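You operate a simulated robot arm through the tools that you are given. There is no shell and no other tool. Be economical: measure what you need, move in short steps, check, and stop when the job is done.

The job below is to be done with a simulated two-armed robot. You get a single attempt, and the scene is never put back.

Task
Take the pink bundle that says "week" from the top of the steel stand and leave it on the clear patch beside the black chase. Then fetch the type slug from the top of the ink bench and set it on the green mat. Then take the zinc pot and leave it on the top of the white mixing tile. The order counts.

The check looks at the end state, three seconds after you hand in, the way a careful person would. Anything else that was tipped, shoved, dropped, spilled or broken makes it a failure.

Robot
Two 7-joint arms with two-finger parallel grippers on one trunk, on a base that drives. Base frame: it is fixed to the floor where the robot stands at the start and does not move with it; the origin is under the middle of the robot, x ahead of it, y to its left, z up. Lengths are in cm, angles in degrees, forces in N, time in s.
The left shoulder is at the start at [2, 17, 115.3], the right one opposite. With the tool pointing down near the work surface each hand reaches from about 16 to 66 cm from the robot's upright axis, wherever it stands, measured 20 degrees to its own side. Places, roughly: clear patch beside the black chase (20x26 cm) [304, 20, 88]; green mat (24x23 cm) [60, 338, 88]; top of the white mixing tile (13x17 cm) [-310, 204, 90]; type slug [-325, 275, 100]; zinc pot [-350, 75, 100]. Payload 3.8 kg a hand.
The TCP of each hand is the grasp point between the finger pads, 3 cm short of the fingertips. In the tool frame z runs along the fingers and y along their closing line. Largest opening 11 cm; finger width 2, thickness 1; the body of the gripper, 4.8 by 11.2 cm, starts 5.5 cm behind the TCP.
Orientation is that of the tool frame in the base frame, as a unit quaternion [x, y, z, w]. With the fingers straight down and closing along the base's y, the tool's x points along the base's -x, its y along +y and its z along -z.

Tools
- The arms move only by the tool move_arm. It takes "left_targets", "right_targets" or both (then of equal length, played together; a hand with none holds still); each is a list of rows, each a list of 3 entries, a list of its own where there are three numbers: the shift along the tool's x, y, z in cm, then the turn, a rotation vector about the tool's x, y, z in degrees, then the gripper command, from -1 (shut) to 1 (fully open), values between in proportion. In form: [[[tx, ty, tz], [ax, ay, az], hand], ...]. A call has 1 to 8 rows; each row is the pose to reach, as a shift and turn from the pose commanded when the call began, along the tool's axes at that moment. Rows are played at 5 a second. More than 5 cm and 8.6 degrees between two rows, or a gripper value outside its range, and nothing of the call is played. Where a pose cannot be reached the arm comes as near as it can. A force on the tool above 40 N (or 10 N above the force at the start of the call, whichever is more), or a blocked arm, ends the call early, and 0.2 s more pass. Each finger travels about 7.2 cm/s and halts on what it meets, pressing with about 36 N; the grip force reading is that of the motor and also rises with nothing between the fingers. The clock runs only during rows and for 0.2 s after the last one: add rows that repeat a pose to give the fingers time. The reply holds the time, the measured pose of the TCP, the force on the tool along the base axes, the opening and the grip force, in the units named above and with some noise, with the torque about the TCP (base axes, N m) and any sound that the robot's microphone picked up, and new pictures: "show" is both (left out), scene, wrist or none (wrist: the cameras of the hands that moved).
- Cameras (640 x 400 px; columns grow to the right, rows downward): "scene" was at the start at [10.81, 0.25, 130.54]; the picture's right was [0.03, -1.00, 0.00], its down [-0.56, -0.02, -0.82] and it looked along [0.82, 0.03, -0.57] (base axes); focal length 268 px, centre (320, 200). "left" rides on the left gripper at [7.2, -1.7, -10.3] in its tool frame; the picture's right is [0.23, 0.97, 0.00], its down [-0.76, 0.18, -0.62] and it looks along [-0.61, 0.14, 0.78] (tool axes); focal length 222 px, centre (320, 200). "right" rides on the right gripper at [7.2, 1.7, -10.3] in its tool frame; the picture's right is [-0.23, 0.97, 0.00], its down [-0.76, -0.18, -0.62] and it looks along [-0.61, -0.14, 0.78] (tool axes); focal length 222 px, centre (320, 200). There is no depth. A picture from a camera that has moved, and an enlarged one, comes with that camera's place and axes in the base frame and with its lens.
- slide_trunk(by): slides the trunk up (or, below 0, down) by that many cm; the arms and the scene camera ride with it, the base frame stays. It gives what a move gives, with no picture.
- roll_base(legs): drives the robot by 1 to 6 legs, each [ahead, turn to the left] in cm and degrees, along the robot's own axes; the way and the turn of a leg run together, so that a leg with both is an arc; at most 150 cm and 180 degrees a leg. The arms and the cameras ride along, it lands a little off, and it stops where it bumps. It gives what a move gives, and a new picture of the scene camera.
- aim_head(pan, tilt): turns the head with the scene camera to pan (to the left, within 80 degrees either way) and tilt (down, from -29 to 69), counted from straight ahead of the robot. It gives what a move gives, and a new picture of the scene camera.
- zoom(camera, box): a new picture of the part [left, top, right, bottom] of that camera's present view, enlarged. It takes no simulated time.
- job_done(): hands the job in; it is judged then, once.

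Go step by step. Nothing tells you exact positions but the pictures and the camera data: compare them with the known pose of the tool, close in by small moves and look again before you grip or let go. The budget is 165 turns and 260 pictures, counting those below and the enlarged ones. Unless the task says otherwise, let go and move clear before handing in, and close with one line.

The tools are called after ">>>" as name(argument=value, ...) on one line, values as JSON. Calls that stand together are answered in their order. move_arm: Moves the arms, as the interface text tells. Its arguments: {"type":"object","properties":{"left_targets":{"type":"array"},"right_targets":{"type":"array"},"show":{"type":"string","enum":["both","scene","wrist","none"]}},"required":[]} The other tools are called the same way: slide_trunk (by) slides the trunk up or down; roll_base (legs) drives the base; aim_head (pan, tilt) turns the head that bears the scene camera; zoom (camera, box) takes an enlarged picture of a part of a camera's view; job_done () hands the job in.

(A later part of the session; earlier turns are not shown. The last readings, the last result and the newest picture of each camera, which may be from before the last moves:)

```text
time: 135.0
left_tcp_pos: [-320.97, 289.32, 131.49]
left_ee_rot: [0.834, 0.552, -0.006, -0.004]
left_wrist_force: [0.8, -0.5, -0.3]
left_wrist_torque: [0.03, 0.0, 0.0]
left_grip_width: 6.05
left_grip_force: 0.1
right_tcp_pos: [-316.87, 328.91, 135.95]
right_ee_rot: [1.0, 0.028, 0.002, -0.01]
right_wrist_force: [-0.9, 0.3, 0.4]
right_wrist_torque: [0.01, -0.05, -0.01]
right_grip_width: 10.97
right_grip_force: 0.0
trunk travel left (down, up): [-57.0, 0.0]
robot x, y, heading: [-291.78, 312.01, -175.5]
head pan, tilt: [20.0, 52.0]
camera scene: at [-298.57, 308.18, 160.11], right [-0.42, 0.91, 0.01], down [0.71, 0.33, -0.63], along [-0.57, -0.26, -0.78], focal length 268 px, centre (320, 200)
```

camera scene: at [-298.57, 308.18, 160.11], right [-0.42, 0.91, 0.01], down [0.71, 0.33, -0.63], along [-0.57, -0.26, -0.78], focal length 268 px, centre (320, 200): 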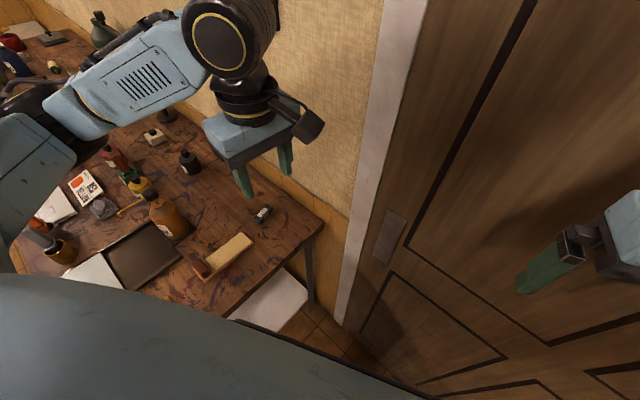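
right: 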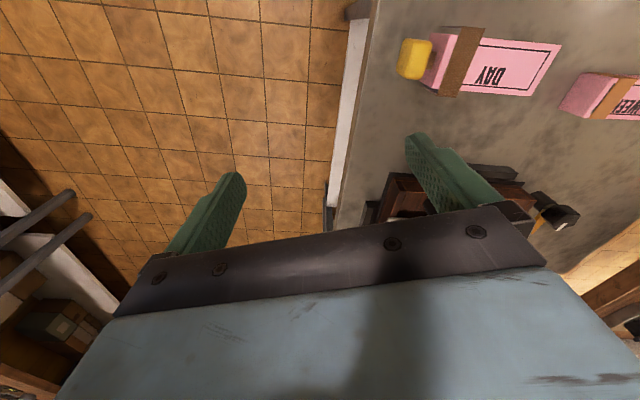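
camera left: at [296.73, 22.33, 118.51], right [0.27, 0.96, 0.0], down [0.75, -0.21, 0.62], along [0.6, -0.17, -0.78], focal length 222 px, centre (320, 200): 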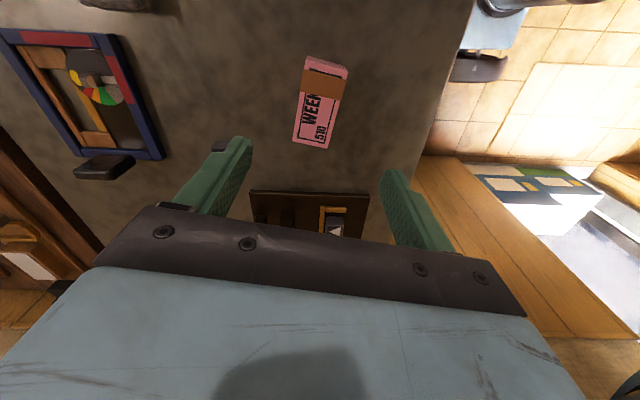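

The base itself is being blocked (front corner toward the wall/door), not the arm. I back off 7 cm, turn to heading ≈200, then creep 4 cm forward.

>>> roll_base(legs=[[-7, 0], [0, 16], [4, 0]])

```text
time: 137.2
left_tcp_pos: [-305.62, 282.1, 131.62]
left_ee_rot: [0.747, 0.665, -0.007, -0.007]
left_wrist_force: [-0.4, -0.3, 0.7]
left_wrist_torque: [0.03, -0.05, 0.0]
left_grip_width: 6.05
left_grip_force: 0.0
right_tcp_pos: [-313.25, 322.09, 136.18]
right_ee_rot: [0.988, 0.152, 0.0, -0.013]
right_wrist_force: [0.6, -0.7, 0.3]
right_wrist_torque: [-0.01, -0.01, 0.03]
right_grip_width: 11.02
right_grip_force: 0.0
trunk travel left (down, up): [-57.0, 0.0]
robot x, y, heading: [-284.51, 312.23, -160.4]
head pan, tilt: [20.0, 52.0]
stopped in leg 3: the robot was blocked; the commanded pose is now the measured one
camera scene: at [-289.37, 306.41, 160.14], right [-0.64, 0.77, 0.01], down [0.59, 0.5, -0.63], along [-0.49, -0.39, -0.78], focal length 268 px, centre (320, 200)
```

scene: 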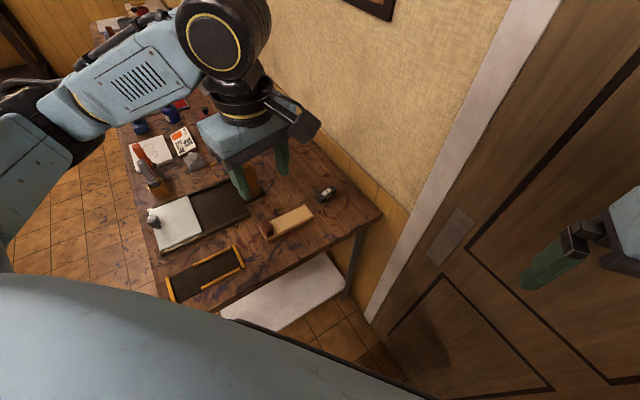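

Blocked again and the base is tilting slightly; I back off a bit and check whether the tilt goes away.

>>> roll_base(legs=[[-4, 0]])

>>> aim_head(pan=20, tilt=69)

```text
time: 138.1
left_tcp_pos: [-304.7, 283.14, 131.14]
left_ee_rot: [0.746, 0.666, 0.001, -0.001]
left_wrist_force: [-0.2, 0.2, -0.1]
left_wrist_torque: [0.04, -0.01, -0.02]
left_grip_width: 6.05
left_grip_force: 0.2
right_tcp_pos: [-312.17, 322.83, 135.51]
right_ee_rot: [0.987, 0.159, 0.012, -0.011]
right_wrist_force: [0.1, -0.3, 0.6]
right_wrist_torque: [0.03, 0.03, -0.01]
right_grip_width: 11.0
right_grip_force: 0.0
trunk travel left (down, up): [-57.0, 0.0]
robot x, y, heading: [-281.07, 313.2, -159.8]
head pan, tilt: [20.0, 52.0]
camera scene: at [-288.88, 307.51, 159.98], right [-0.65, 0.76, 0.0], down [0.6, 0.51, -0.61], along [-0.47, -0.4, -0.79], focal length 268 px, centre (320, 200)
```

scene: 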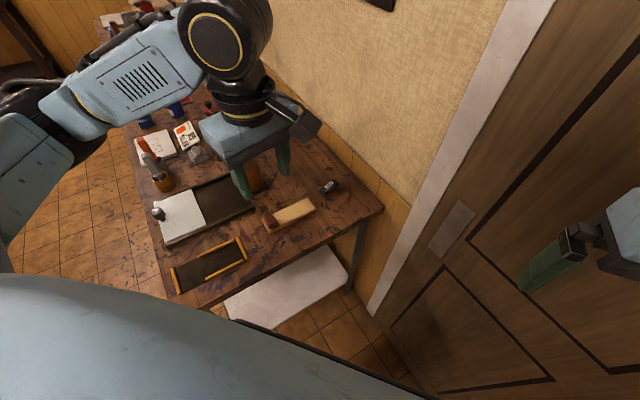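

```text
time: 138.9
left_tcp_pos: [-304.48, 283.56, 131.19]
left_ee_rot: [0.747, 0.665, -0.001, 0.0]
left_wrist_force: [-0.6, 1.1, -0.4]
left_wrist_torque: [-0.02, 0.03, 0.03]
left_grip_width: 6.06
left_grip_force: 0.0
right_tcp_pos: [-312.08, 323.14, 135.52]
right_ee_rot: [0.987, 0.159, 0.011, -0.01]
right_wrist_force: [-1.2, 0.2, 0.5]
right_wrist_torque: [0.0, 0.01, 0.01]
right_grip_width: 11.02
right_grip_force: 0.0
trunk travel left (down, up): [-57.0, 0.0]
robot x, y, heading: [-280.68, 313.23, -159.7]
head pan, tilt: [20.0, 68.8]
camera scene: at [-287.31, 309.1, 158.09], right [-0.65, 0.76, 0.0], down [0.71, 0.6, -0.36], along [-0.28, -0.23, -0.93], focal length 268 px, centre (320, 200)
```

scene: 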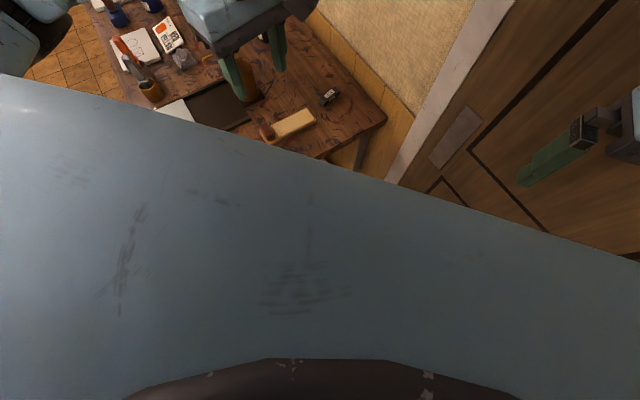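

Tilt is gone after backing. I'll use a square approach with the right hand instead: back off, face the bench end (heading ≈252), then look.

>>> move_arm(right_targets=[[[-4, 0, 0], [0, 0, 0], 0.5], [[-8, 0, 0], [0, 0, 0], 0.1]], show="none")

>>> roll_base(legs=[[-8, 0], [0, 52]])

>>> aim_head(pan=-35, tilt=45)

```text
time: 139.5
left_tcp_pos: [-304.45, 283.47, 131.09]
left_ee_rot: [0.747, 0.665, -0.001, -0.001]
left_wrist_force: [0.0, 0.0, 0.5]
left_wrist_torque: [0.02, -0.01, 0.01]
left_grip_width: 6.05
left_grip_force: 0.1
right_tcp_pos: [-319.59, 320.88, 135.48]
right_ee_rot: [0.987, 0.159, 0.009, -0.011]
right_wrist_force: [-0.6, -0.3, -0.1]
right_wrist_torque: [-0.03, 0.0, 0.03]
right_grip_width: 6.05
right_grip_force: 0.1
trunk travel left (down, up): [-57.0, 0.0]
robot x, y, heading: [-280.86, 313.88, -159.8]
head pan, tilt: [20.0, 68.8]
```

```text
time: 142.9
left_tcp_pos: [-263.17, 279.51, 131.11]
left_ee_rot: [0.366, 0.931, 0.0, 0.0]
left_wrist_force: [0.6, -0.3, 0.6]
left_wrist_torque: [0.01, -0.02, -0.02]
left_grip_width: 6.06
left_grip_force: 0.0
right_tcp_pos: [-302.35, 289.44, 135.44]
right_ee_rot: [0.809, 0.588, 0.005, -0.015]
right_wrist_force: [-0.1, -0.1, 0.1]
right_wrist_torque: [0.02, 0.01, -0.02]
right_grip_width: 6.05
right_grip_force: 0.1
trunk travel left (down, up): [-57.0, 0.0]
robot x, y, heading: [-272.98, 316.02, -106.1]
head pan, tilt: [20.0, 68.8]
camera scene: at [-273.71, 308.58, 158.08], right [-1.0, -0.07, 0.0], down [-0.06, 0.93, -0.36], along [0.02, -0.36, -0.93], focal length 268 px, centre (320, 200)
```

scene: 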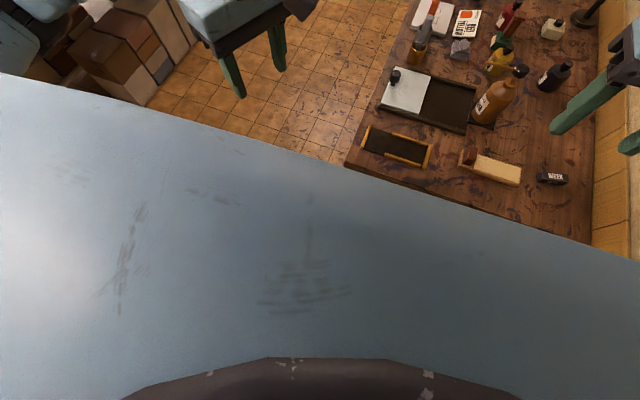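

```text
time: 144.2
left_tcp_pos: [-263.23, 279.44, 131.12]
left_ee_rot: [0.366, 0.93, 0.0, 0.0]
left_wrist_force: [0.1, 0.6, -0.4]
left_wrist_torque: [0.0, 0.0, 0.04]
left_grip_width: 6.06
left_grip_force: 0.0
right_tcp_pos: [-302.2, 289.47, 135.38]
right_ee_rot: [0.809, 0.587, 0.005, -0.015]
right_wrist_force: [0.1, 0.6, 0.0]
right_wrist_torque: [-0.03, 0.0, -0.02]
right_grip_width: 6.04
right_grip_force: 0.1
trunk travel left (down, up): [-57.0, 0.0]
robot x, y, heading: [-273.45, 316.3, -106.3]
head pan, tilt: [-35.0, 45.0]
camera scene: at [-280.42, 309.05, 160.96], right [-0.63, 0.78, 0.0], down [0.55, 0.44, -0.71], along [-0.55, -0.44, -0.71], focal length 268 px, centre (320, 200)
```

scene: 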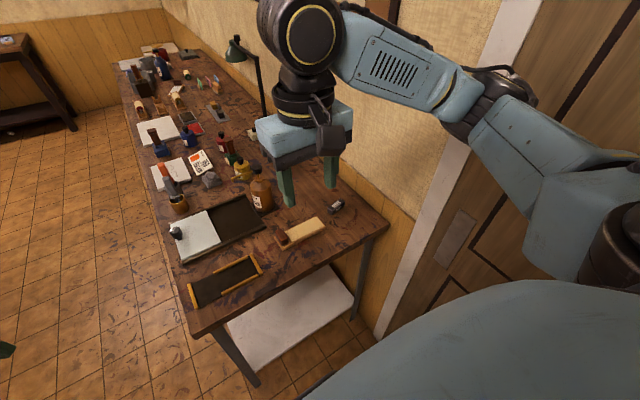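

Good view; slug confirmed at about (-337, 271). I roll 12 cm forward square to the bench end.

>>> roll_base(legs=[[0, -1.5], [12, 0]])

```text
time: 145.8
left_tcp_pos: [-267.75, 268.19, 131.22]
left_ee_rot: [0.379, 0.925, -0.001, 0.0]
left_wrist_force: [0.5, -1.0, -0.1]
left_wrist_torque: [0.01, 0.02, 0.02]
left_grip_width: 6.06
left_grip_force: 0.0
right_tcp_pos: [-306.42, 279.12, 135.56]
right_ee_rot: [0.817, 0.576, 0.005, -0.015]
right_wrist_force: [0.0, -0.3, -0.5]
right_wrist_torque: [0.01, 0.03, -0.02]
right_grip_width: 6.04
right_grip_force: 0.1
trunk travel left (down, up): [-57.0, 0.0]
robot x, y, heading: [-276.92, 304.96, -107.7]
head pan, tilt: [-35.0, 45.0]
camera scene: at [-284.15, 298.17, 160.98], right [-0.61, 0.8, 0.0], down [0.56, 0.43, -0.71], along [-0.56, -0.43, -0.71], focal length 268 px, centre (320, 200)
```

scene: 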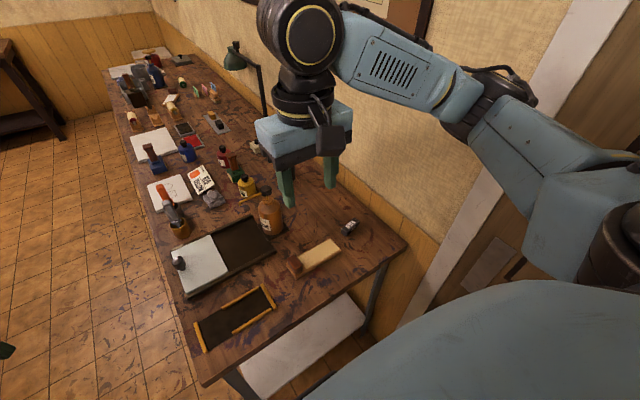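

Not blocked. I fix the right hand's slight tilt and turn its fingers by 78° to close across the slug, staying high.

>>> move_arm(right_targets=[[[0, 0, 0], [-1.07, -1.46, 0], 0.1]], show="none")

>>> move_arm(right_targets=[[[-1.5, -2.2, 0], [0, 0, 8], 0.1], [[-3, -4.4, 0], [0, 0, 16], 0.1], [[-4.5, -6.6, 0], [0, 0, 24], 0.1], [[-6, -8.8, 0], [0, 0, 32], 0.1], [[-7.5, -11, 0], [0, 0, 40], 0.1], [[-9, -13.2, 0], [0, 0, 48], 0.1], [[-10.5, -15.4, 0], [0, 0, 56], 0.1], [[-12, -17.6, 0], [0, 0, 64], 0.1]])

```text
time: 146.2
left_tcp_pos: [-267.72, 268.36, 131.23]
left_ee_rot: [0.379, 0.925, -0.001, 0.001]
left_wrist_force: [-0.4, -0.7, -0.1]
left_wrist_torque: [-0.02, -0.03, -0.03]
left_grip_width: 6.05
left_grip_force: 0.0
right_tcp_pos: [-306.54, 279.17, 135.43]
right_ee_rot: [0.817, 0.576, -0.001, 0.002]
right_wrist_force: [-0.8, 0.2, 0.3]
right_wrist_torque: [-0.01, 0.0, 0.03]
right_grip_width: 6.05
right_grip_force: 0.1
trunk travel left (down, up): [-57.0, 0.0]
robot x, y, heading: [-277.12, 305.17, -108.0]
head pan, tilt: [-35.0, 45.0]
```

```text
time: 148.0
left_tcp_pos: [-267.84, 268.05, 131.25]
left_ee_rot: [0.379, 0.925, 0.0, 0.001]
left_wrist_force: [0.2, -0.4, -0.8]
left_wrist_torque: [-0.01, -0.01, -0.01]
left_grip_width: 6.07
left_grip_force: 0.0
right_tcp_pos: [-327.23, 273.75, 135.41]
right_ee_rot: [0.999, 0.054, -0.001, 0.0]
right_wrist_force: [0.1, -0.8, -0.3]
right_wrist_torque: [-0.01, -0.01, -0.02]
right_grip_width: 6.05
right_grip_force: 0.1
trunk travel left (down, up): [-57.0, 0.0]
robot x, y, heading: [-276.79, 304.82, -107.7]
head pan, tilt: [-35.0, 45.0]
camera scene: at [-284.24, 298.06, 160.96], right [-0.61, 0.8, 0.0], down [0.56, 0.43, -0.71], along [-0.56, -0.43, -0.71], focal length 268 px, centre (320, 200)
camera right: at [-319.98, 272.67, 145.76], right [-0.12, -0.99, 0.0], down [-0.78, 0.09, 0.62], along [-0.62, 0.07, -0.78], focal length 222 px, centre (320, 200)
```

scene: 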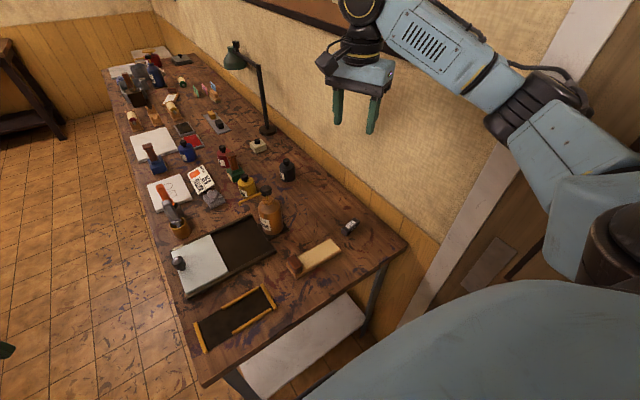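
right: 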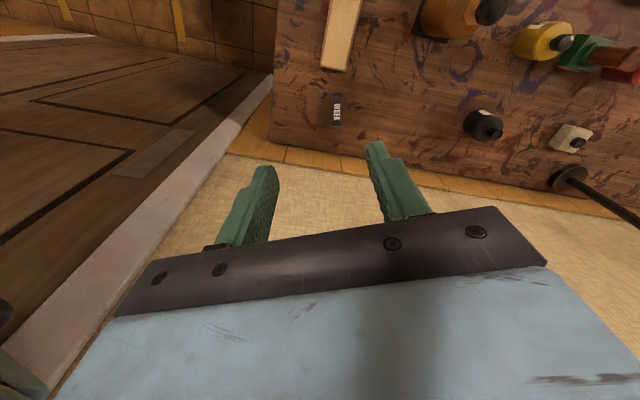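

>>> zoom(camera="right", box=[290, 80, 390, 140])

>>> zoom(camera="scene", box=[310, 200, 390, 250])

```text
6.40 times, centred on (340, 110) of right
camera zoom: at [-319.98, 272.67, 145.76], right [-0.12, -0.99, 0.0], down [-0.78, 0.09, 0.62], along [-0.62, 0.07, -0.78], focal length 1422 px, centre (192, 776)
```

zoom: 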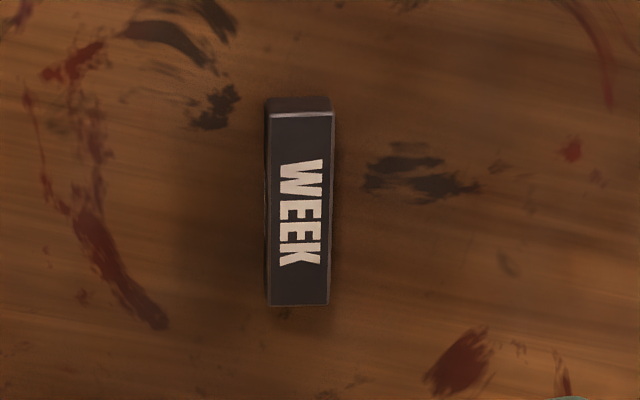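

```text
8.00 times, centred on (350, 225) of scene
camera zoom: at [-284.24, 298.06, 160.96], right [-0.61, 0.8, 0.0], down [0.56, 0.43, -0.71], along [-0.56, -0.43, -0.71], focal length 2147 px, centre (80, 0)
```

zoom: 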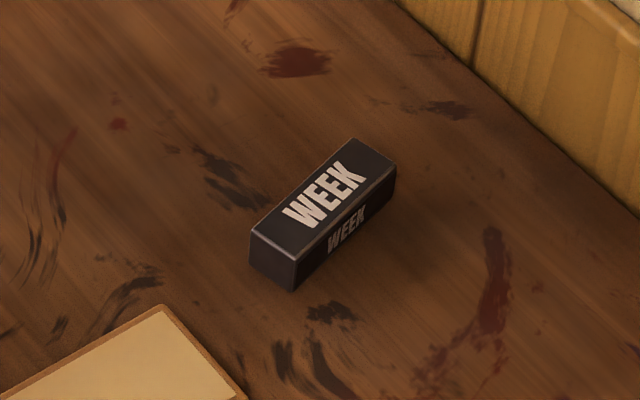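

Slug centre ≈(-337.5, 270.4), 7 cm long, 2.4 wide. I move the right hand above it, finish the turn, then lower the trunk 22 cm.

>>> move_arm(right_targets=[[[-3.5, 0.7, 0], [0, 0, 5], 0.1], [[-7, 1.5, 0], [0, 0, 10.6], 0.1], [[-10.6, 2.2, 0], [0, 0, 10.6], 0.1]], show="none")

>>> slide_trunk(by=-20)

>>> zoom(camera="right", box=[0, 0, 640, 400])

>>> zoom(camera="scene", box=[0, 0, 640, 400])

```text
time: 148.8
left_tcp_pos: [-267.8, 268.02, 131.15]
left_ee_rot: [0.38, 0.925, 0.0, -0.001]
left_wrist_force: [-0.9, 0.0, 0.8]
left_wrist_torque: [0.01, 0.01, 0.01]
left_grip_width: 6.04
left_grip_force: 0.1
right_tcp_pos: [-337.45, 270.28, 135.4]
right_ee_rot: [0.999, -0.037, 0.0, 0.0]
right_wrist_force: [-0.1, -0.9, -0.7]
right_wrist_torque: [-0.04, -0.03, 0.01]
right_grip_width: 6.03
right_grip_force: 0.1
trunk travel left (down, up): [-57.0, 0.0]
robot x, y, heading: [-277.01, 305.33, -107.8]
head pan, tilt: [-35.0, 45.0]
```

```text
time: 150.9
left_tcp_pos: [-267.81, 268.09, 111.18]
left_ee_rot: [0.38, 0.925, 0.0, 0.001]
left_wrist_force: [-0.7, 0.4, -0.1]
left_wrist_torque: [0.02, -0.01, 0.04]
left_grip_width: 6.03
left_grip_force: 0.0
right_tcp_pos: [-337.4, 270.43, 115.52]
right_ee_rot: [0.999, -0.036, 0.0, -0.001]
right_wrist_force: [-0.4, 0.0, 0.0]
right_wrist_torque: [-0.02, 0.01, 0.02]
right_grip_width: 6.06
right_grip_force: 0.0
trunk travel left (down, up): [-37.0, 20.0]
robot x, y, heading: [-276.69, 304.93, -107.5]
head pan, tilt: [-35.0, 45.0]
```

```text
1.00 times, centred on (320, 200) of right (not enlarged: the box is as wide or as high as the picture)
camera zoom: at [-330.42, 267.94, 125.86], right [-0.3, -0.95, 0.0], down [-0.75, 0.23, 0.62], along [-0.59, 0.19, -0.78], focal length 222 px, centre (320, 200)
```

zoom: 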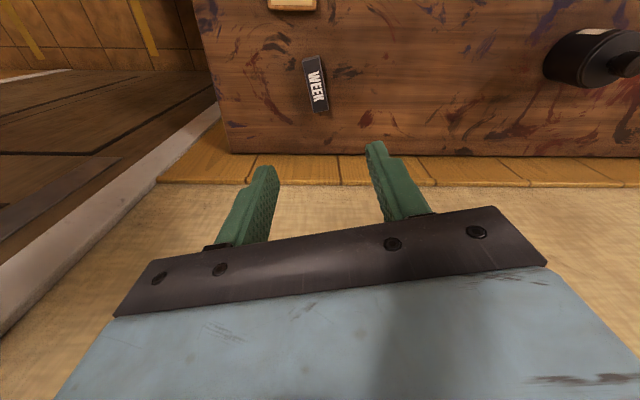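

```text
1.00 times, centred on (320, 200) of scene (not enlarged: the box is as wide or as high as the picture)
camera zoom: at [-284.18, 298.09, 140.98], right [-0.61, 0.8, 0.0], down [0.56, 0.43, -0.71], along [-0.56, -0.43, -0.71], focal length 268 px, centre (320, 200)
```

zoom: 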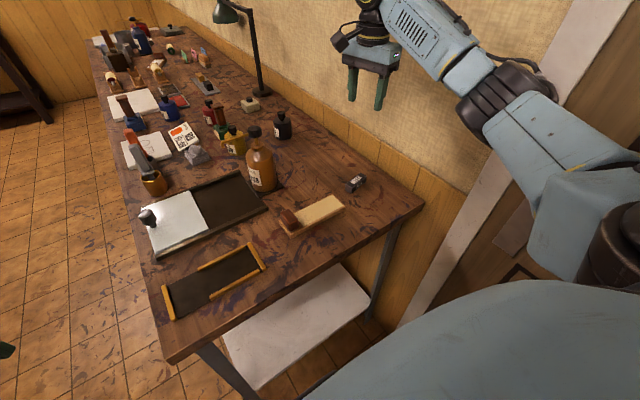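

Aligned above the slug. I lower the right hand to z≈96 and check.

>>> move_arm(right_targets=[[[0.3, -0.3, 4.5], [0, 0, 0], 0.1], [[0.3, -0.3, 9], [0, 0, 0], 0.1], [[0.3, -0.3, 13.5], [0, 0, 0], 0.1], [[0.3, -0.3, 17], [0, 0, 0], 0.1], [[0.3, -0.3, 19.5], [0, 0, 0], 0.1]])

```text
time: 152.1
left_tcp_pos: [-267.77, 268.06, 111.19]
left_ee_rot: [0.379, 0.925, 0.0, 0.0]
left_wrist_force: [-0.3, -0.1, -0.8]
left_wrist_torque: [-0.03, -0.03, -0.01]
left_grip_width: 6.05
left_grip_force: 0.1
right_tcp_pos: [-337.09, 270.46, 95.98]
right_ee_rot: [0.999, -0.036, 0.0, 0.001]
right_wrist_force: [0.0, -1.0, -0.3]
right_wrist_torque: [0.0, 0.04, -0.03]
right_grip_width: 6.04
right_grip_force: 0.1
trunk travel left (down, up): [-37.0, 20.0]
robot x, y, heading: [-277.07, 305.22, -107.3]
head pan, tilt: [-35.0, 45.0]
camera scene: at [-284.19, 298.07, 140.97], right [-0.61, 0.8, 0.0], down [0.56, 0.43, -0.71], along [-0.56, -0.43, -0.71], focal length 268 px, centre (320, 200)
camera right: at [-330.09, 268.08, 106.35], right [-0.3, -0.95, 0.0], down [-0.75, 0.23, 0.62], along [-0.59, 0.18, -0.78], focal length 222 px, centre (320, 200)
```

scene: 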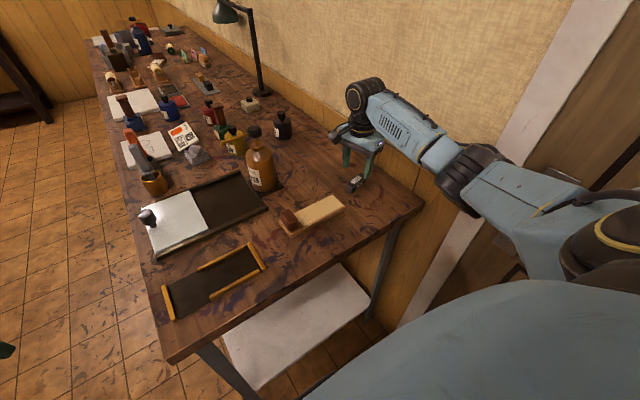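
right: 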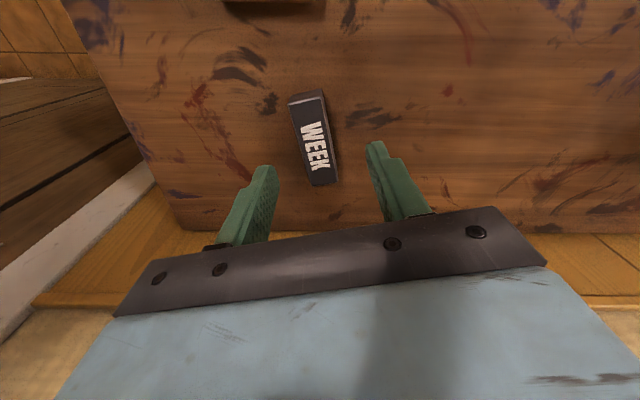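

Centred between fingers. I lower further to TCP z≈92 and look.

>>> move_arm(right_targets=[[[0, 0, 2], [0, 0, 0], 0.1], [[0, 0, 4], [0, 0, 0], 0.1]], show="wrist")

>>> zoom(camera="scene", box=[310, 120, 410, 210])

```text
time: 152.7
left_tcp_pos: [-267.69, 267.98, 111.22]
left_ee_rot: [0.38, 0.925, 0.0, 0.0]
left_wrist_force: [-0.1, 0.1, 0.4]
left_wrist_torque: [0.03, 0.0, 0.01]
left_grip_width: 6.03
left_grip_force: 0.1
right_tcp_pos: [-337.28, 270.61, 91.82]
right_ee_rot: [0.999, -0.036, 0.0, 0.001]
right_wrist_force: [0.3, -0.2, 0.1]
right_wrist_torque: [-0.03, -0.01, 0.0]
right_grip_width: 6.04
right_grip_force: 0.1
trunk travel left (down, up): [-37.0, 20.0]
robot x, y, heading: [-276.64, 305.31, -107.7]
head pan, tilt: [-35.0, 45.0]
camera right: at [-330.05, 268.15, 102.21], right [-0.3, -0.95, 0.0], down [-0.75, 0.23, 0.62], along [-0.59, 0.19, -0.78], focal length 222 px, centre (320, 200)
```

right: 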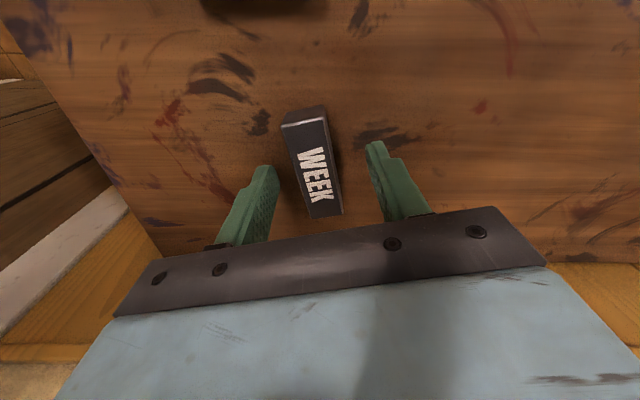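

```text
4.44 times, centred on (360, 165) of scene
camera zoom: at [-284.18, 298.08, 140.97], right [-0.61, 0.8, 0.0], down [0.56, 0.43, -0.71], along [-0.56, -0.43, -0.71], focal length 1193 px, centre (142, 356)
```

zoom: 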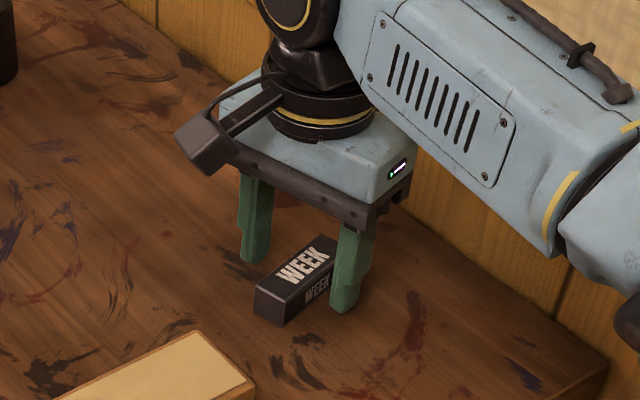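

Still slightly high. I lower in small steps, feeling for the bench.

>>> move_arm(right_targets=[[[0, 0, 0.3], [0, 0, 0], 0.1], [[0, 0, 0.6], [0, 0, 0], 0.1], [[0, 0, 0.9], [0, 0, 0], 0.1]], show="none")

>>> zoom(camera="scene", box=[330, 150, 400, 210])

```text
time: 153.5
left_tcp_pos: [-267.84, 268.08, 111.23]
left_ee_rot: [0.379, 0.925, 0.0, 0.0]
left_wrist_force: [-0.9, 0.2, 0.1]
left_wrist_torque: [0.03, 0.03, 0.0]
left_grip_width: 6.03
left_grip_force: 0.1
right_tcp_pos: [-337.21, 270.56, 91.06]
right_ee_rot: [0.999, -0.036, 0.0, 0.001]
right_wrist_force: [0.0, 1.0, -0.1]
right_wrist_torque: [0.0, -0.02, -0.02]
right_grip_width: 6.04
right_grip_force: 0.1
trunk travel left (down, up): [-37.0, 20.0]
robot x, y, heading: [-276.72, 304.96, -107.7]
head pan, tilt: [-35.0, 45.0]
```

```text
6.67 times, centred on (365, 180) of scene
camera zoom: at [-284.18, 298.08, 140.97], right [-0.61, 0.8, 0.0], down [0.56, 0.43, -0.71], along [-0.56, -0.43, -0.71], focal length 1789 px, centre (20, 333)
```

zoom: 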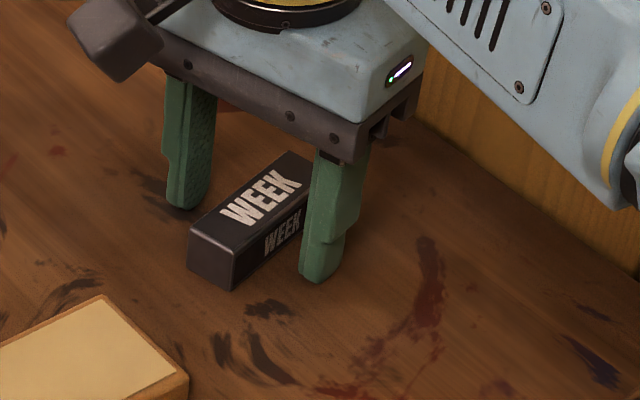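

Fingers flank the slug low enough. I close the right hand.

>>> move_arm(right_targets=[[[0, 0, 0.2], [0, 0, 0], -0.3], [[0, 0, 0.2], [0, 0, 0], -1], [[0, 0, 0.2], [0, 0, 0], -1], [[0, 0, 0.2], [0, 0, 0], -1], [[0, 0, 0.2], [0, 0, 0], -1]], show="wrist")

```text
time: 154.7
left_tcp_pos: [-267.91, 268.23, 111.29]
left_ee_rot: [0.379, 0.925, 0.0, 0.0]
left_wrist_force: [0.2, -0.2, -0.5]
left_wrist_torque: [0.02, -0.01, 0.0]
left_grip_width: 6.05
left_grip_force: 0.0
right_tcp_pos: [-337.1, 270.8, 90.95]
right_ee_rot: [0.999, -0.036, -0.001, 0.0]
right_wrist_force: [-1.4, 7.0, 16.3]
right_wrist_torque: [0.5, -0.28, 0.14]
right_grip_width: 2.47
right_grip_force: 36.5
trunk travel left (down, up): [-37.0, 20.0]
robot x, y, heading: [-277.14, 304.8, -107.5]
head pan, tilt: [-35.0, 45.0]
camera right: at [-330.06, 268.31, 101.35], right [-0.3, -0.95, 0.0], down [-0.75, 0.23, 0.62], along [-0.6, 0.18, -0.78], focal length 222 px, centre (320, 200)
```

right: 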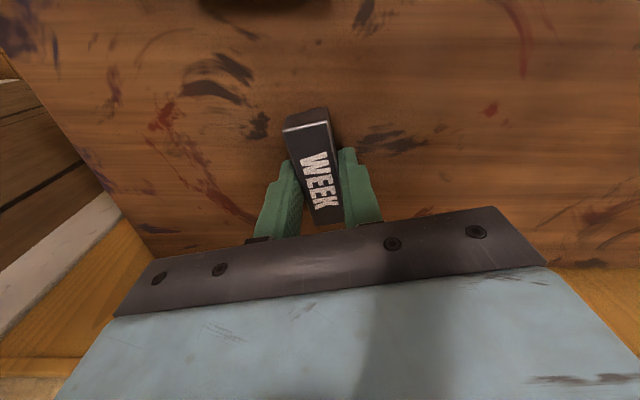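

Gripped (2.5 cm) with fingertips at bench level (z≈88). Lift straight up.

>>> move_arm(right_targets=[[[0, 0, -1], [0, 0, 0], -1], [[0, 0, -4], [0, 0, 0], -1], [[0, 0, -8.5], [0, 0, 0], -1], [[0, 0, -13], [0, 0, 0], -1], [[0, 0, -17.5], [0, 0, 0], -1], [[0, 0, -22], [0, 0, 0], -1]])

```text
time: 156.1
left_tcp_pos: [-267.78, 267.94, 111.22]
left_ee_rot: [0.38, 0.925, 0.001, 0.0]
left_wrist_force: [-0.1, -0.2, 0.3]
left_wrist_torque: [-0.02, 0.03, 0.01]
left_grip_width: 6.02
left_grip_force: 0.1
right_tcp_pos: [-337.08, 270.85, 112.99]
right_ee_rot: [0.999, -0.037, 0.0, 0.0]
right_wrist_force: [0.2, -0.1, -4.0]
right_wrist_torque: [-0.03, 0.03, 0.01]
right_grip_width: 2.5
right_grip_force: 35.9
trunk travel left (down, up): [-37.0, 20.0]
robot x, y, heading: [-276.96, 305.18, -107.4]
head pan, tilt: [-35.0, 45.0]
camera scene: at [-284.14, 298.1, 140.97], right [-0.61, 0.8, 0.0], down [0.56, 0.43, -0.71], along [-0.56, -0.43, -0.71], focal length 268 px, centre (320, 200)
camera right: at [-330.08, 268.39, 123.35], right [-0.3, -0.95, 0.0], down [-0.75, 0.23, 0.62], along [-0.59, 0.19, -0.78], focal length 222 px, centre (320, 200)
```

scene: 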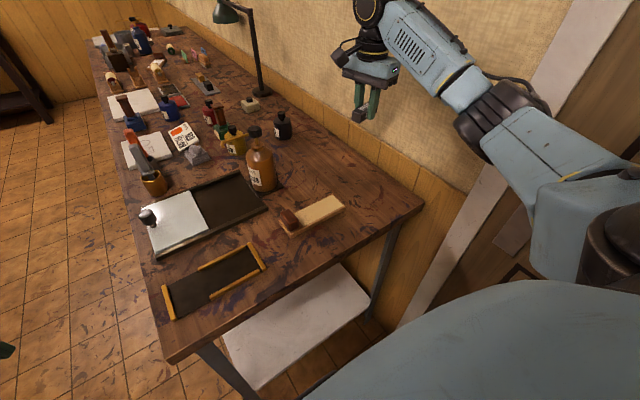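
right: 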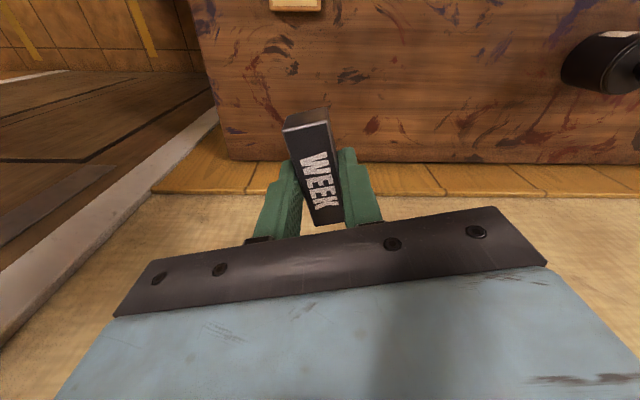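

The slug is held. I bring the right hand in front of the robot and back the robot off the bench.

>>> move_arm(right_targets=[[[4.2, -1.4, -3], [0, 0, 0], -1], [[8.4, -2.8, -5], [0, 0, 0], -1], [[12.6, -4.2, -6], [0, 0, 0], -1], [[16.8, -5.6, -6], [0, 0, 0], -1], [[21, -7, -6], [0, 0, 0], -1], [[25.2, -8.4, -6], [0, 0, 0], -1], [[29.4, -9.8, -6], [0, 0, 0], -1], [[33.2, -11.3, -6], [0, 0, 0], -1]], show="scene")

>>> roll_base(legs=[[-25, 0]])

```text
refused: row 1 steps farther than a row can; nothing moved
```

```text
time: 158.0
left_tcp_pos: [-260.24, 291.94, 111.13]
left_ee_rot: [0.379, 0.925, 0.0, 0.001]
left_wrist_force: [0.6, 0.3, 0.3]
left_wrist_torque: [-0.02, -0.01, 0.01]
left_grip_width: 6.02
left_grip_force: 0.0
right_tcp_pos: [-329.52, 294.79, 112.92]
right_ee_rot: [0.999, -0.036, 0.0, 0.001]
right_wrist_force: [-1.2, 0.5, -4.2]
right_wrist_torque: [0.01, 0.03, 0.0]
right_grip_width: 2.46
right_grip_force: 36.2
trunk travel left (down, up): [-37.0, 20.0]
robot x, y, heading: [-269.44, 329.13, -107.7]
head pan, tilt: [-35.0, 45.0]
camera scene: at [-276.55, 322.09, 140.97], right [-0.61, 0.8, 0.0], down [0.56, 0.43, -0.71], along [-0.56, -0.43, -0.71], focal length 268 px, centre (320, 200)
```

scene: 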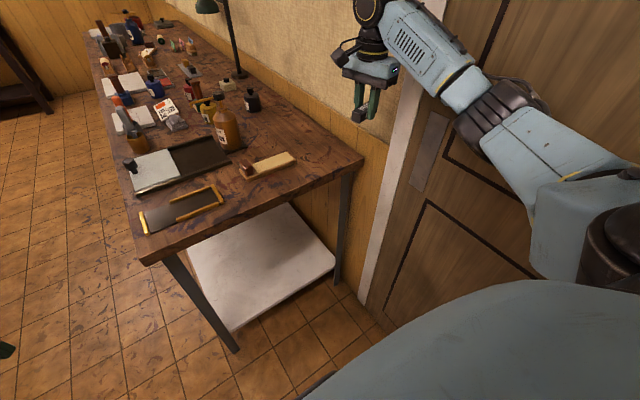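

The arm move was refused (step too big) but the back-off was clean. I now bring the right hand in with smaller steps.

>>> move_arm(right_targets=[[[4.2, -1.4, 0], [0, 0, 0], -1], [[8.4, -2.8, 0], [0, 0, 0], -1], [[12.6, -4.2, 0], [0, 0, 0], -1], [[16.8, -5.6, 0], [0, 0, 0], -1], [[21, -7, 0], [0, 0, 0], -1], [[25.2, -8.4, 0], [0, 0, 0], -1], [[29.4, -9.8, 0], [0, 0, 0], -1], [[33.2, -11.3, 0], [0, 0, 0], -1]], show="scene")

>>> aim_head(pan=60, tilt=20)

```text
time: 159.8
left_tcp_pos: [-260.08, 291.97, 111.13]
left_ee_rot: [0.38, 0.925, 0.0, 0.001]
left_wrist_force: [0.7, -0.6, -0.3]
left_wrist_torque: [0.02, 0.04, 0.02]
left_grip_width: 6.07
left_grip_force: 0.0
right_tcp_pos: [-295.36, 303.75, 112.75]
right_ee_rot: [0.999, -0.037, 0.0, 0.0]
right_wrist_force: [0.0, -0.8, -4.1]
right_wrist_torque: [0.02, 0.02, 0.0]
right_grip_width: 2.47
right_grip_force: 36.3
trunk travel left (down, up): [-37.0, 20.0]
robot x, y, heading: [-269.52, 328.93, -107.7]
head pan, tilt: [-35.0, 45.0]
camera scene: at [-276.47, 321.99, 140.97], right [-0.61, 0.8, 0.0], down [0.56, 0.43, -0.71], along [-0.56, -0.43, -0.71], focal length 268 px, centre (320, 200)
```

scene: 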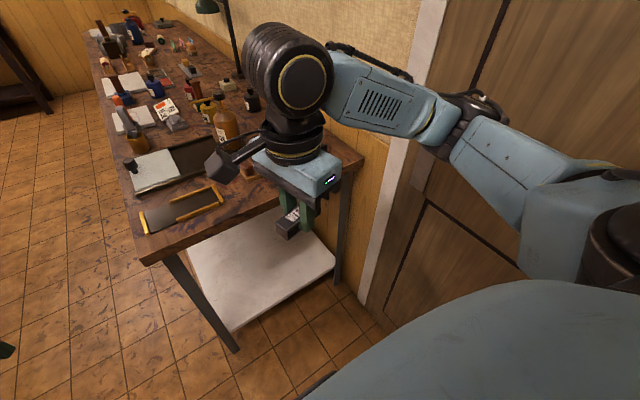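

```text
time: 161.5
left_tcp_pos: [-260.16, 291.98, 111.08]
left_ee_rot: [0.379, 0.925, 0.001, 0.0]
left_wrist_force: [1.1, -0.5, -0.3]
left_wrist_torque: [0.01, -0.02, -0.02]
left_grip_width: 6.07
left_grip_force: 0.0
right_tcp_pos: [-295.37, 303.73, 112.82]
right_ee_rot: [0.999, -0.036, 0.0, 0.001]
right_wrist_force: [0.3, 0.3, -3.9]
right_wrist_torque: [0.01, 0.01, 0.01]
right_grip_width: 2.49
right_grip_force: 35.9
trunk travel left (down, up): [-37.0, 20.0]
robot x, y, heading: [-269.21, 328.63, -107.6]
head pan, tilt: [60.0, 20.0]
camera scene: at [-263.82, 320.04, 144.83], right [-0.74, -0.67, 0.0], down [-0.23, 0.25, -0.94], along [0.63, -0.7, -0.34], focal length 268 px, centre (320, 200)
```

scene: 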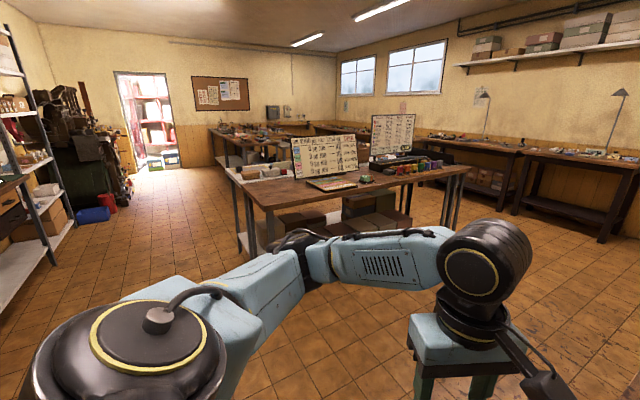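

The slug is secure and the lane is clear. I turn round and drive back along the lane toward the green mat's bench.

>>> roll_base(legs=[[0, 95], [138, 0], [0, -5.5], [120, 0]])

>>> aim_head(pan=45, tilt=25)

```text
time: 178.4
left_tcp_pos: [12.67, 269.54, 111.19]
left_ee_rot: [-0.379, 0.925, -0.001, 0.0]
left_wrist_force: [0.5, 0.2, -0.2]
left_wrist_torque: [0.0, 0.01, 0.0]
left_grip_width: 6.08
left_grip_force: 0.0
right_tcp_pos: [0.55, 234.52, 112.87]
right_ee_rot: [0.737, 0.676, 0.0, 0.0]
right_wrist_force: [0.9, 0.2, -3.7]
right_wrist_torque: [0.0, -0.04, 0.03]
right_grip_width: 2.44
right_grip_force: 36.1
trunk travel left (down, up): [-37.0, 20.0]
robot x, y, heading: [-24.63, 261.5, -18.4]
head pan, tilt: [60.0, 20.0]
camera scene: at [-15.6, 266.4, 144.83], right [0.66, -0.75, 0.0], down [-0.26, -0.23, -0.94], along [0.7, 0.62, -0.34], focal length 268 px, centre (320, 200)
```

scene: 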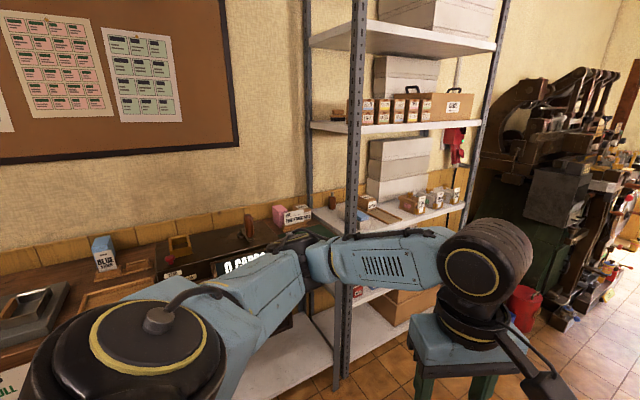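

```text
time: 179.2
left_tcp_pos: [12.67, 269.61, 111.11]
left_ee_rot: [-0.38, 0.925, 0.0, 0.0]
left_wrist_force: [0.3, -0.3, -0.6]
left_wrist_torque: [0.0, 0.03, 0.02]
left_grip_width: 6.05
left_grip_force: 0.1
right_tcp_pos: [0.58, 234.48, 112.74]
right_ee_rot: [0.738, 0.675, 0.0, 0.001]
right_wrist_force: [0.4, 0.0, -3.5]
right_wrist_torque: [0.03, 0.02, -0.01]
right_grip_width: 2.46
right_grip_force: 36.0
trunk travel left (down, up): [-37.0, 20.0]
robot x, y, heading: [-24.38, 260.92, -18.6]
head pan, tilt: [45.0, 25.0]
camera scene: at [-14.37, 264.36, 144.03], right [0.45, -0.89, 0.0], down [-0.38, -0.19, -0.91], along [0.81, 0.41, -0.42], focal length 268 px, centre (320, 200)
```

scene: 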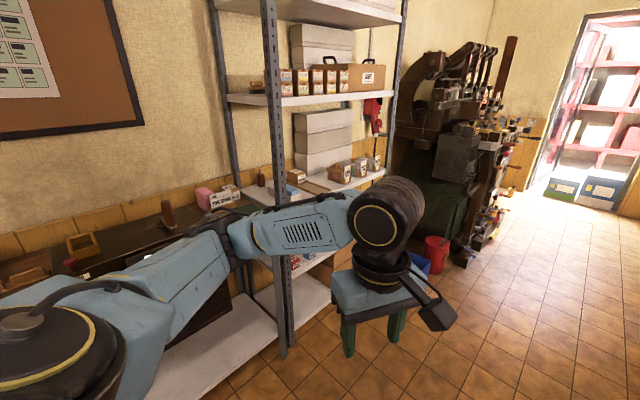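

The bench is just left of the shelving. I turn to face it.

>>> roll_base(legs=[[0, 90]])

>>> aim_head(pan=0, tilt=30)

```text
time: 183.5
left_tcp_pos: [-34.34, 297.77, 111.19]
left_ee_rot: [0.929, -0.37, 0.0, 0.0]
left_wrist_force: [-0.5, 0.7, 0.1]
left_wrist_torque: [0.04, -0.02, 0.02]
left_grip_width: 6.07
left_grip_force: 0.1
right_tcp_pos: [1.13, 286.79, 112.71]
right_ee_rot: [0.026, 1.0, 0.0, 0.0]
right_wrist_force: [-0.1, 0.2, -4.6]
right_wrist_torque: [0.01, 0.0, -0.01]
right_grip_width: 2.48
right_grip_force: 36.3
trunk travel left (down, up): [-37.0, 20.0]
robot x, y, heading: [-24.56, 261.18, 73.5]
head pan, tilt: [45.0, 25.0]
camera scene: at [-28.4, 271.05, 144.02], right [0.88, 0.48, 0.0], down [0.2, -0.37, -0.91], along [-0.43, 0.8, -0.42], focal length 268 px, centre (320, 200)
```

scene: 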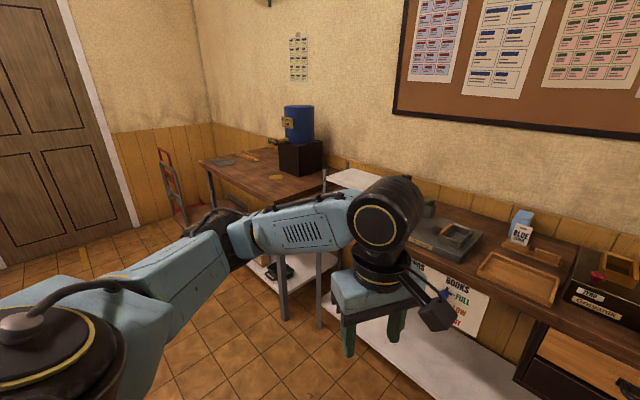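

```text
time: 184.6
left_tcp_pos: [-34.37, 297.79, 111.17]
left_ee_rot: [0.929, -0.37, 0.0, 0.0]
left_wrist_force: [-1.3, -1.1, -1.1]
left_wrist_torque: [0.02, -0.02, -0.02]
left_grip_width: 6.03
left_grip_force: 0.0
right_tcp_pos: [1.17, 286.83, 112.77]
right_ee_rot: [0.027, 1.0, 0.0, 0.0]
right_wrist_force: [0.1, 0.1, -4.1]
right_wrist_torque: [0.02, -0.01, 0.02]
right_grip_width: 2.48
right_grip_force: 35.7
trunk travel left (down, up): [-37.0, 20.0]
robot x, y, heading: [-24.24, 260.74, 73.4]
head pan, tilt: [0.0, 30.0]
camera scene: at [-21.42, 271.62, 143.23], right [0.96, -0.28, 0.0], down [-0.14, -0.48, -0.87], along [0.25, 0.83, -0.5], focal length 268 px, centre (320, 200)
```

scene: 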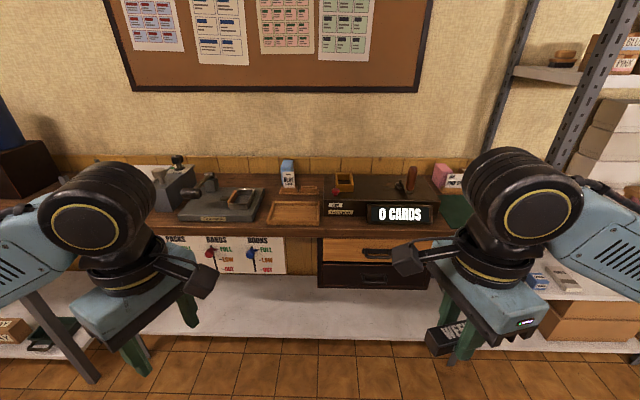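

I can see the green mat's edge behind the right wrist, at the right end of this bench beside the shelving. I shift the robot ~50 cm to the right to face it directly.

>>> roll_base(legs=[[0, -90], [52, 0], [0, 89]])

```text
time: 195.2
left_tcp_pos: [15.73, 284.11, 111.18]
left_ee_rot: [0.926, -0.377, 0.0, 0.0]
left_wrist_force: [1.1, -0.1, -0.9]
left_wrist_torque: [-0.02, 0.04, 0.04]
left_grip_width: 6.05
left_grip_force: 0.2
right_tcp_pos: [51.15, 272.65, 112.76]
right_ee_rot: [0.034, 0.999, 0.0, 0.0]
right_wrist_force: [0.2, -1.2, -4.2]
right_wrist_torque: [-0.01, -0.02, 0.0]
right_grip_width: 2.43
right_grip_force: 36.4
trunk travel left (down, up): [-37.0, 20.0]
robot x, y, heading: [25.05, 247.04, 72.4]
head pan, tilt: [0.0, 30.0]
camera scene: at [28.34, 257.77, 143.23], right [0.95, -0.3, 0.0], down [-0.15, -0.48, -0.87], along [0.26, 0.83, -0.5], focal length 268 px, centre (320, 200)
```

scene: 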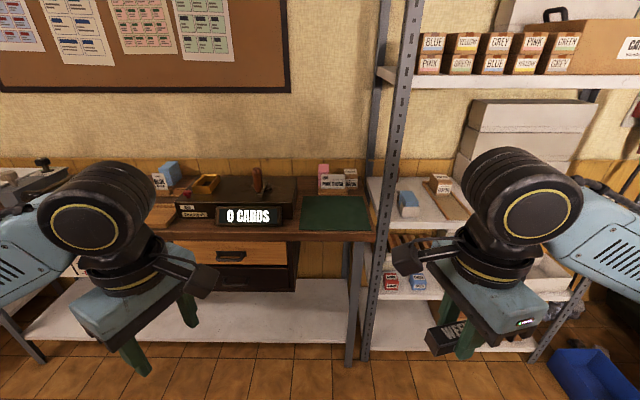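

The green mat is centred at (60, 338.5) with a shelf post just right of it. To keep the right forearm clear of the post I shift the robot 14 cm left, then approach 39 cm.

>>> roll_base(legs=[[0, 90], [14, 0], [0, -90], [37, 0]])

>>> aim_head(pan=-15, tilt=45)

```text
time: 206.1
left_tcp_pos: [15.21, 323.24, 111.24]
left_ee_rot: [0.921, -0.39, 0.0, 0.0]
left_wrist_force: [0.3, -0.5, -0.5]
left_wrist_torque: [-0.01, -0.01, 0.02]
left_grip_width: 6.05
left_grip_force: 0.1
right_tcp_pos: [50.32, 310.83, 112.72]
right_ee_rot: [0.048, 0.999, -0.001, -0.001]
right_wrist_force: [0.6, 0.1, -4.8]
right_wrist_torque: [-0.01, 0.04, -0.04]
right_grip_width: 2.44
right_grip_force: 36.0
trunk travel left (down, up): [-37.0, 20.0]
robot x, y, heading: [24.12, 286.13, 71.1]
head pan, tilt: [0.0, 30.0]
camera scene: at [27.11, 296.63, 143.22], right [0.95, -0.32, 0.0], down [-0.16, -0.47, -0.87], along [0.28, 0.82, -0.5], focal length 268 px, centre (320, 200)
```

scene: 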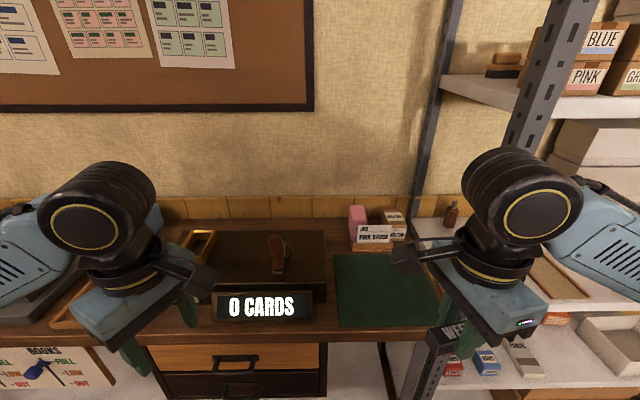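

```text
time: 206.9
left_tcp_pos: [15.26, 323.21, 111.07]
left_ee_rot: [0.921, -0.389, 0.0, 0.0]
left_wrist_force: [-0.2, 0.0, -0.7]
left_wrist_torque: [-0.01, 0.0, -0.01]
left_grip_width: 6.07
left_grip_force: 0.1
right_tcp_pos: [50.28, 310.82, 112.83]
right_ee_rot: [0.047, 0.999, 0.0, 0.0]
right_wrist_force: [-0.6, -0.4, -3.0]
right_wrist_torque: [0.01, -0.02, -0.01]
right_grip_width: 2.44
right_grip_force: 36.3
trunk travel left (down, up): [-37.0, 20.0]
robot x, y, heading: [23.68, 285.82, 71.2]
head pan, tilt: [-15.0, 45.0]
camera scene: at [28.68, 294.74, 140.97], right [0.83, -0.56, 0.0], down [-0.39, -0.59, -0.71], along [0.39, 0.59, -0.71], focal length 268 px, centre (320, 200)
```

scene: 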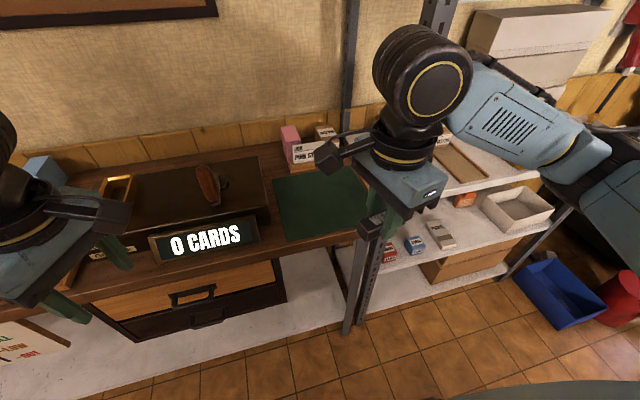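

Mat centre is about 60 cm ahead. I extend the right hand over the mat, keeping clear of the post.

>>> move_arm(right_targets=[[[-0.8, 4.3, 0], [0, 0, 0], -1], [[-1.6, 8.6, 0], [0, 0, 0], -1], [[-2.5, 12.9, 0], [0, 0, 0], -1], [[-3.3, 17.2, 0], [0, 0, 0], -1], [[-4.2, 21.5, 0], [0, 0, 0], -1], [[-5, 25.6, 0], [0, 0, 0], -1]])

```text
time: 208.3
left_tcp_pos: [15.18, 323.41, 111.09]
left_ee_rot: [0.921, -0.389, 0.0, 0.0]
left_wrist_force: [-0.7, -0.1, 0.1]
left_wrist_torque: [-0.03, 0.01, 0.05]
left_grip_width: 6.05
left_grip_force: 0.1
right_tcp_pos: [57.57, 335.96, 112.55]
right_ee_rot: [0.048, 0.999, -0.001, 0.001]
right_wrist_force: [0.1, 0.3, -4.7]
right_wrist_torque: [0.0, -0.01, 0.02]
right_grip_width: 2.44
right_grip_force: 35.0
trunk travel left (down, up): [-37.0, 20.0]
robot x, y, heading: [23.51, 286.11, 71.0]
head pan, tilt: [-15.0, 45.0]
camera scene: at [28.63, 294.87, 140.96], right [0.83, -0.56, 0.0], down [-0.39, -0.59, -0.71], along [0.4, 0.59, -0.71], focal length 268 px, centre (320, 200)
camera right: at [50.48, 338.1, 122.87], right [0.32, 0.95, 0.0], down [0.74, -0.25, 0.62], along [0.59, -0.2, -0.78], focal length 222 px, centre (320, 200)
```

scene: 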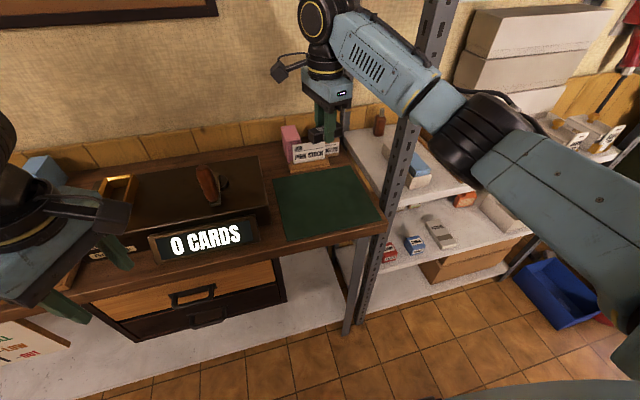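
right: 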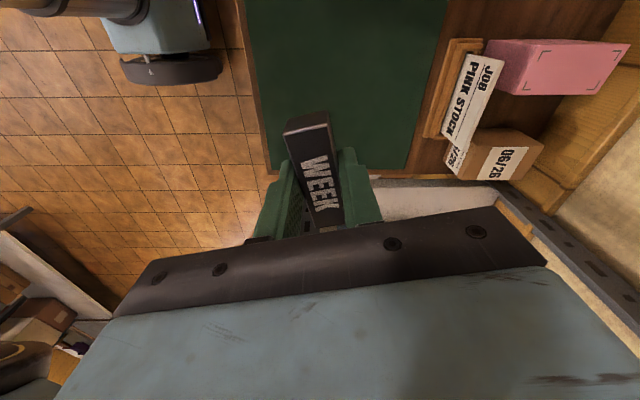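

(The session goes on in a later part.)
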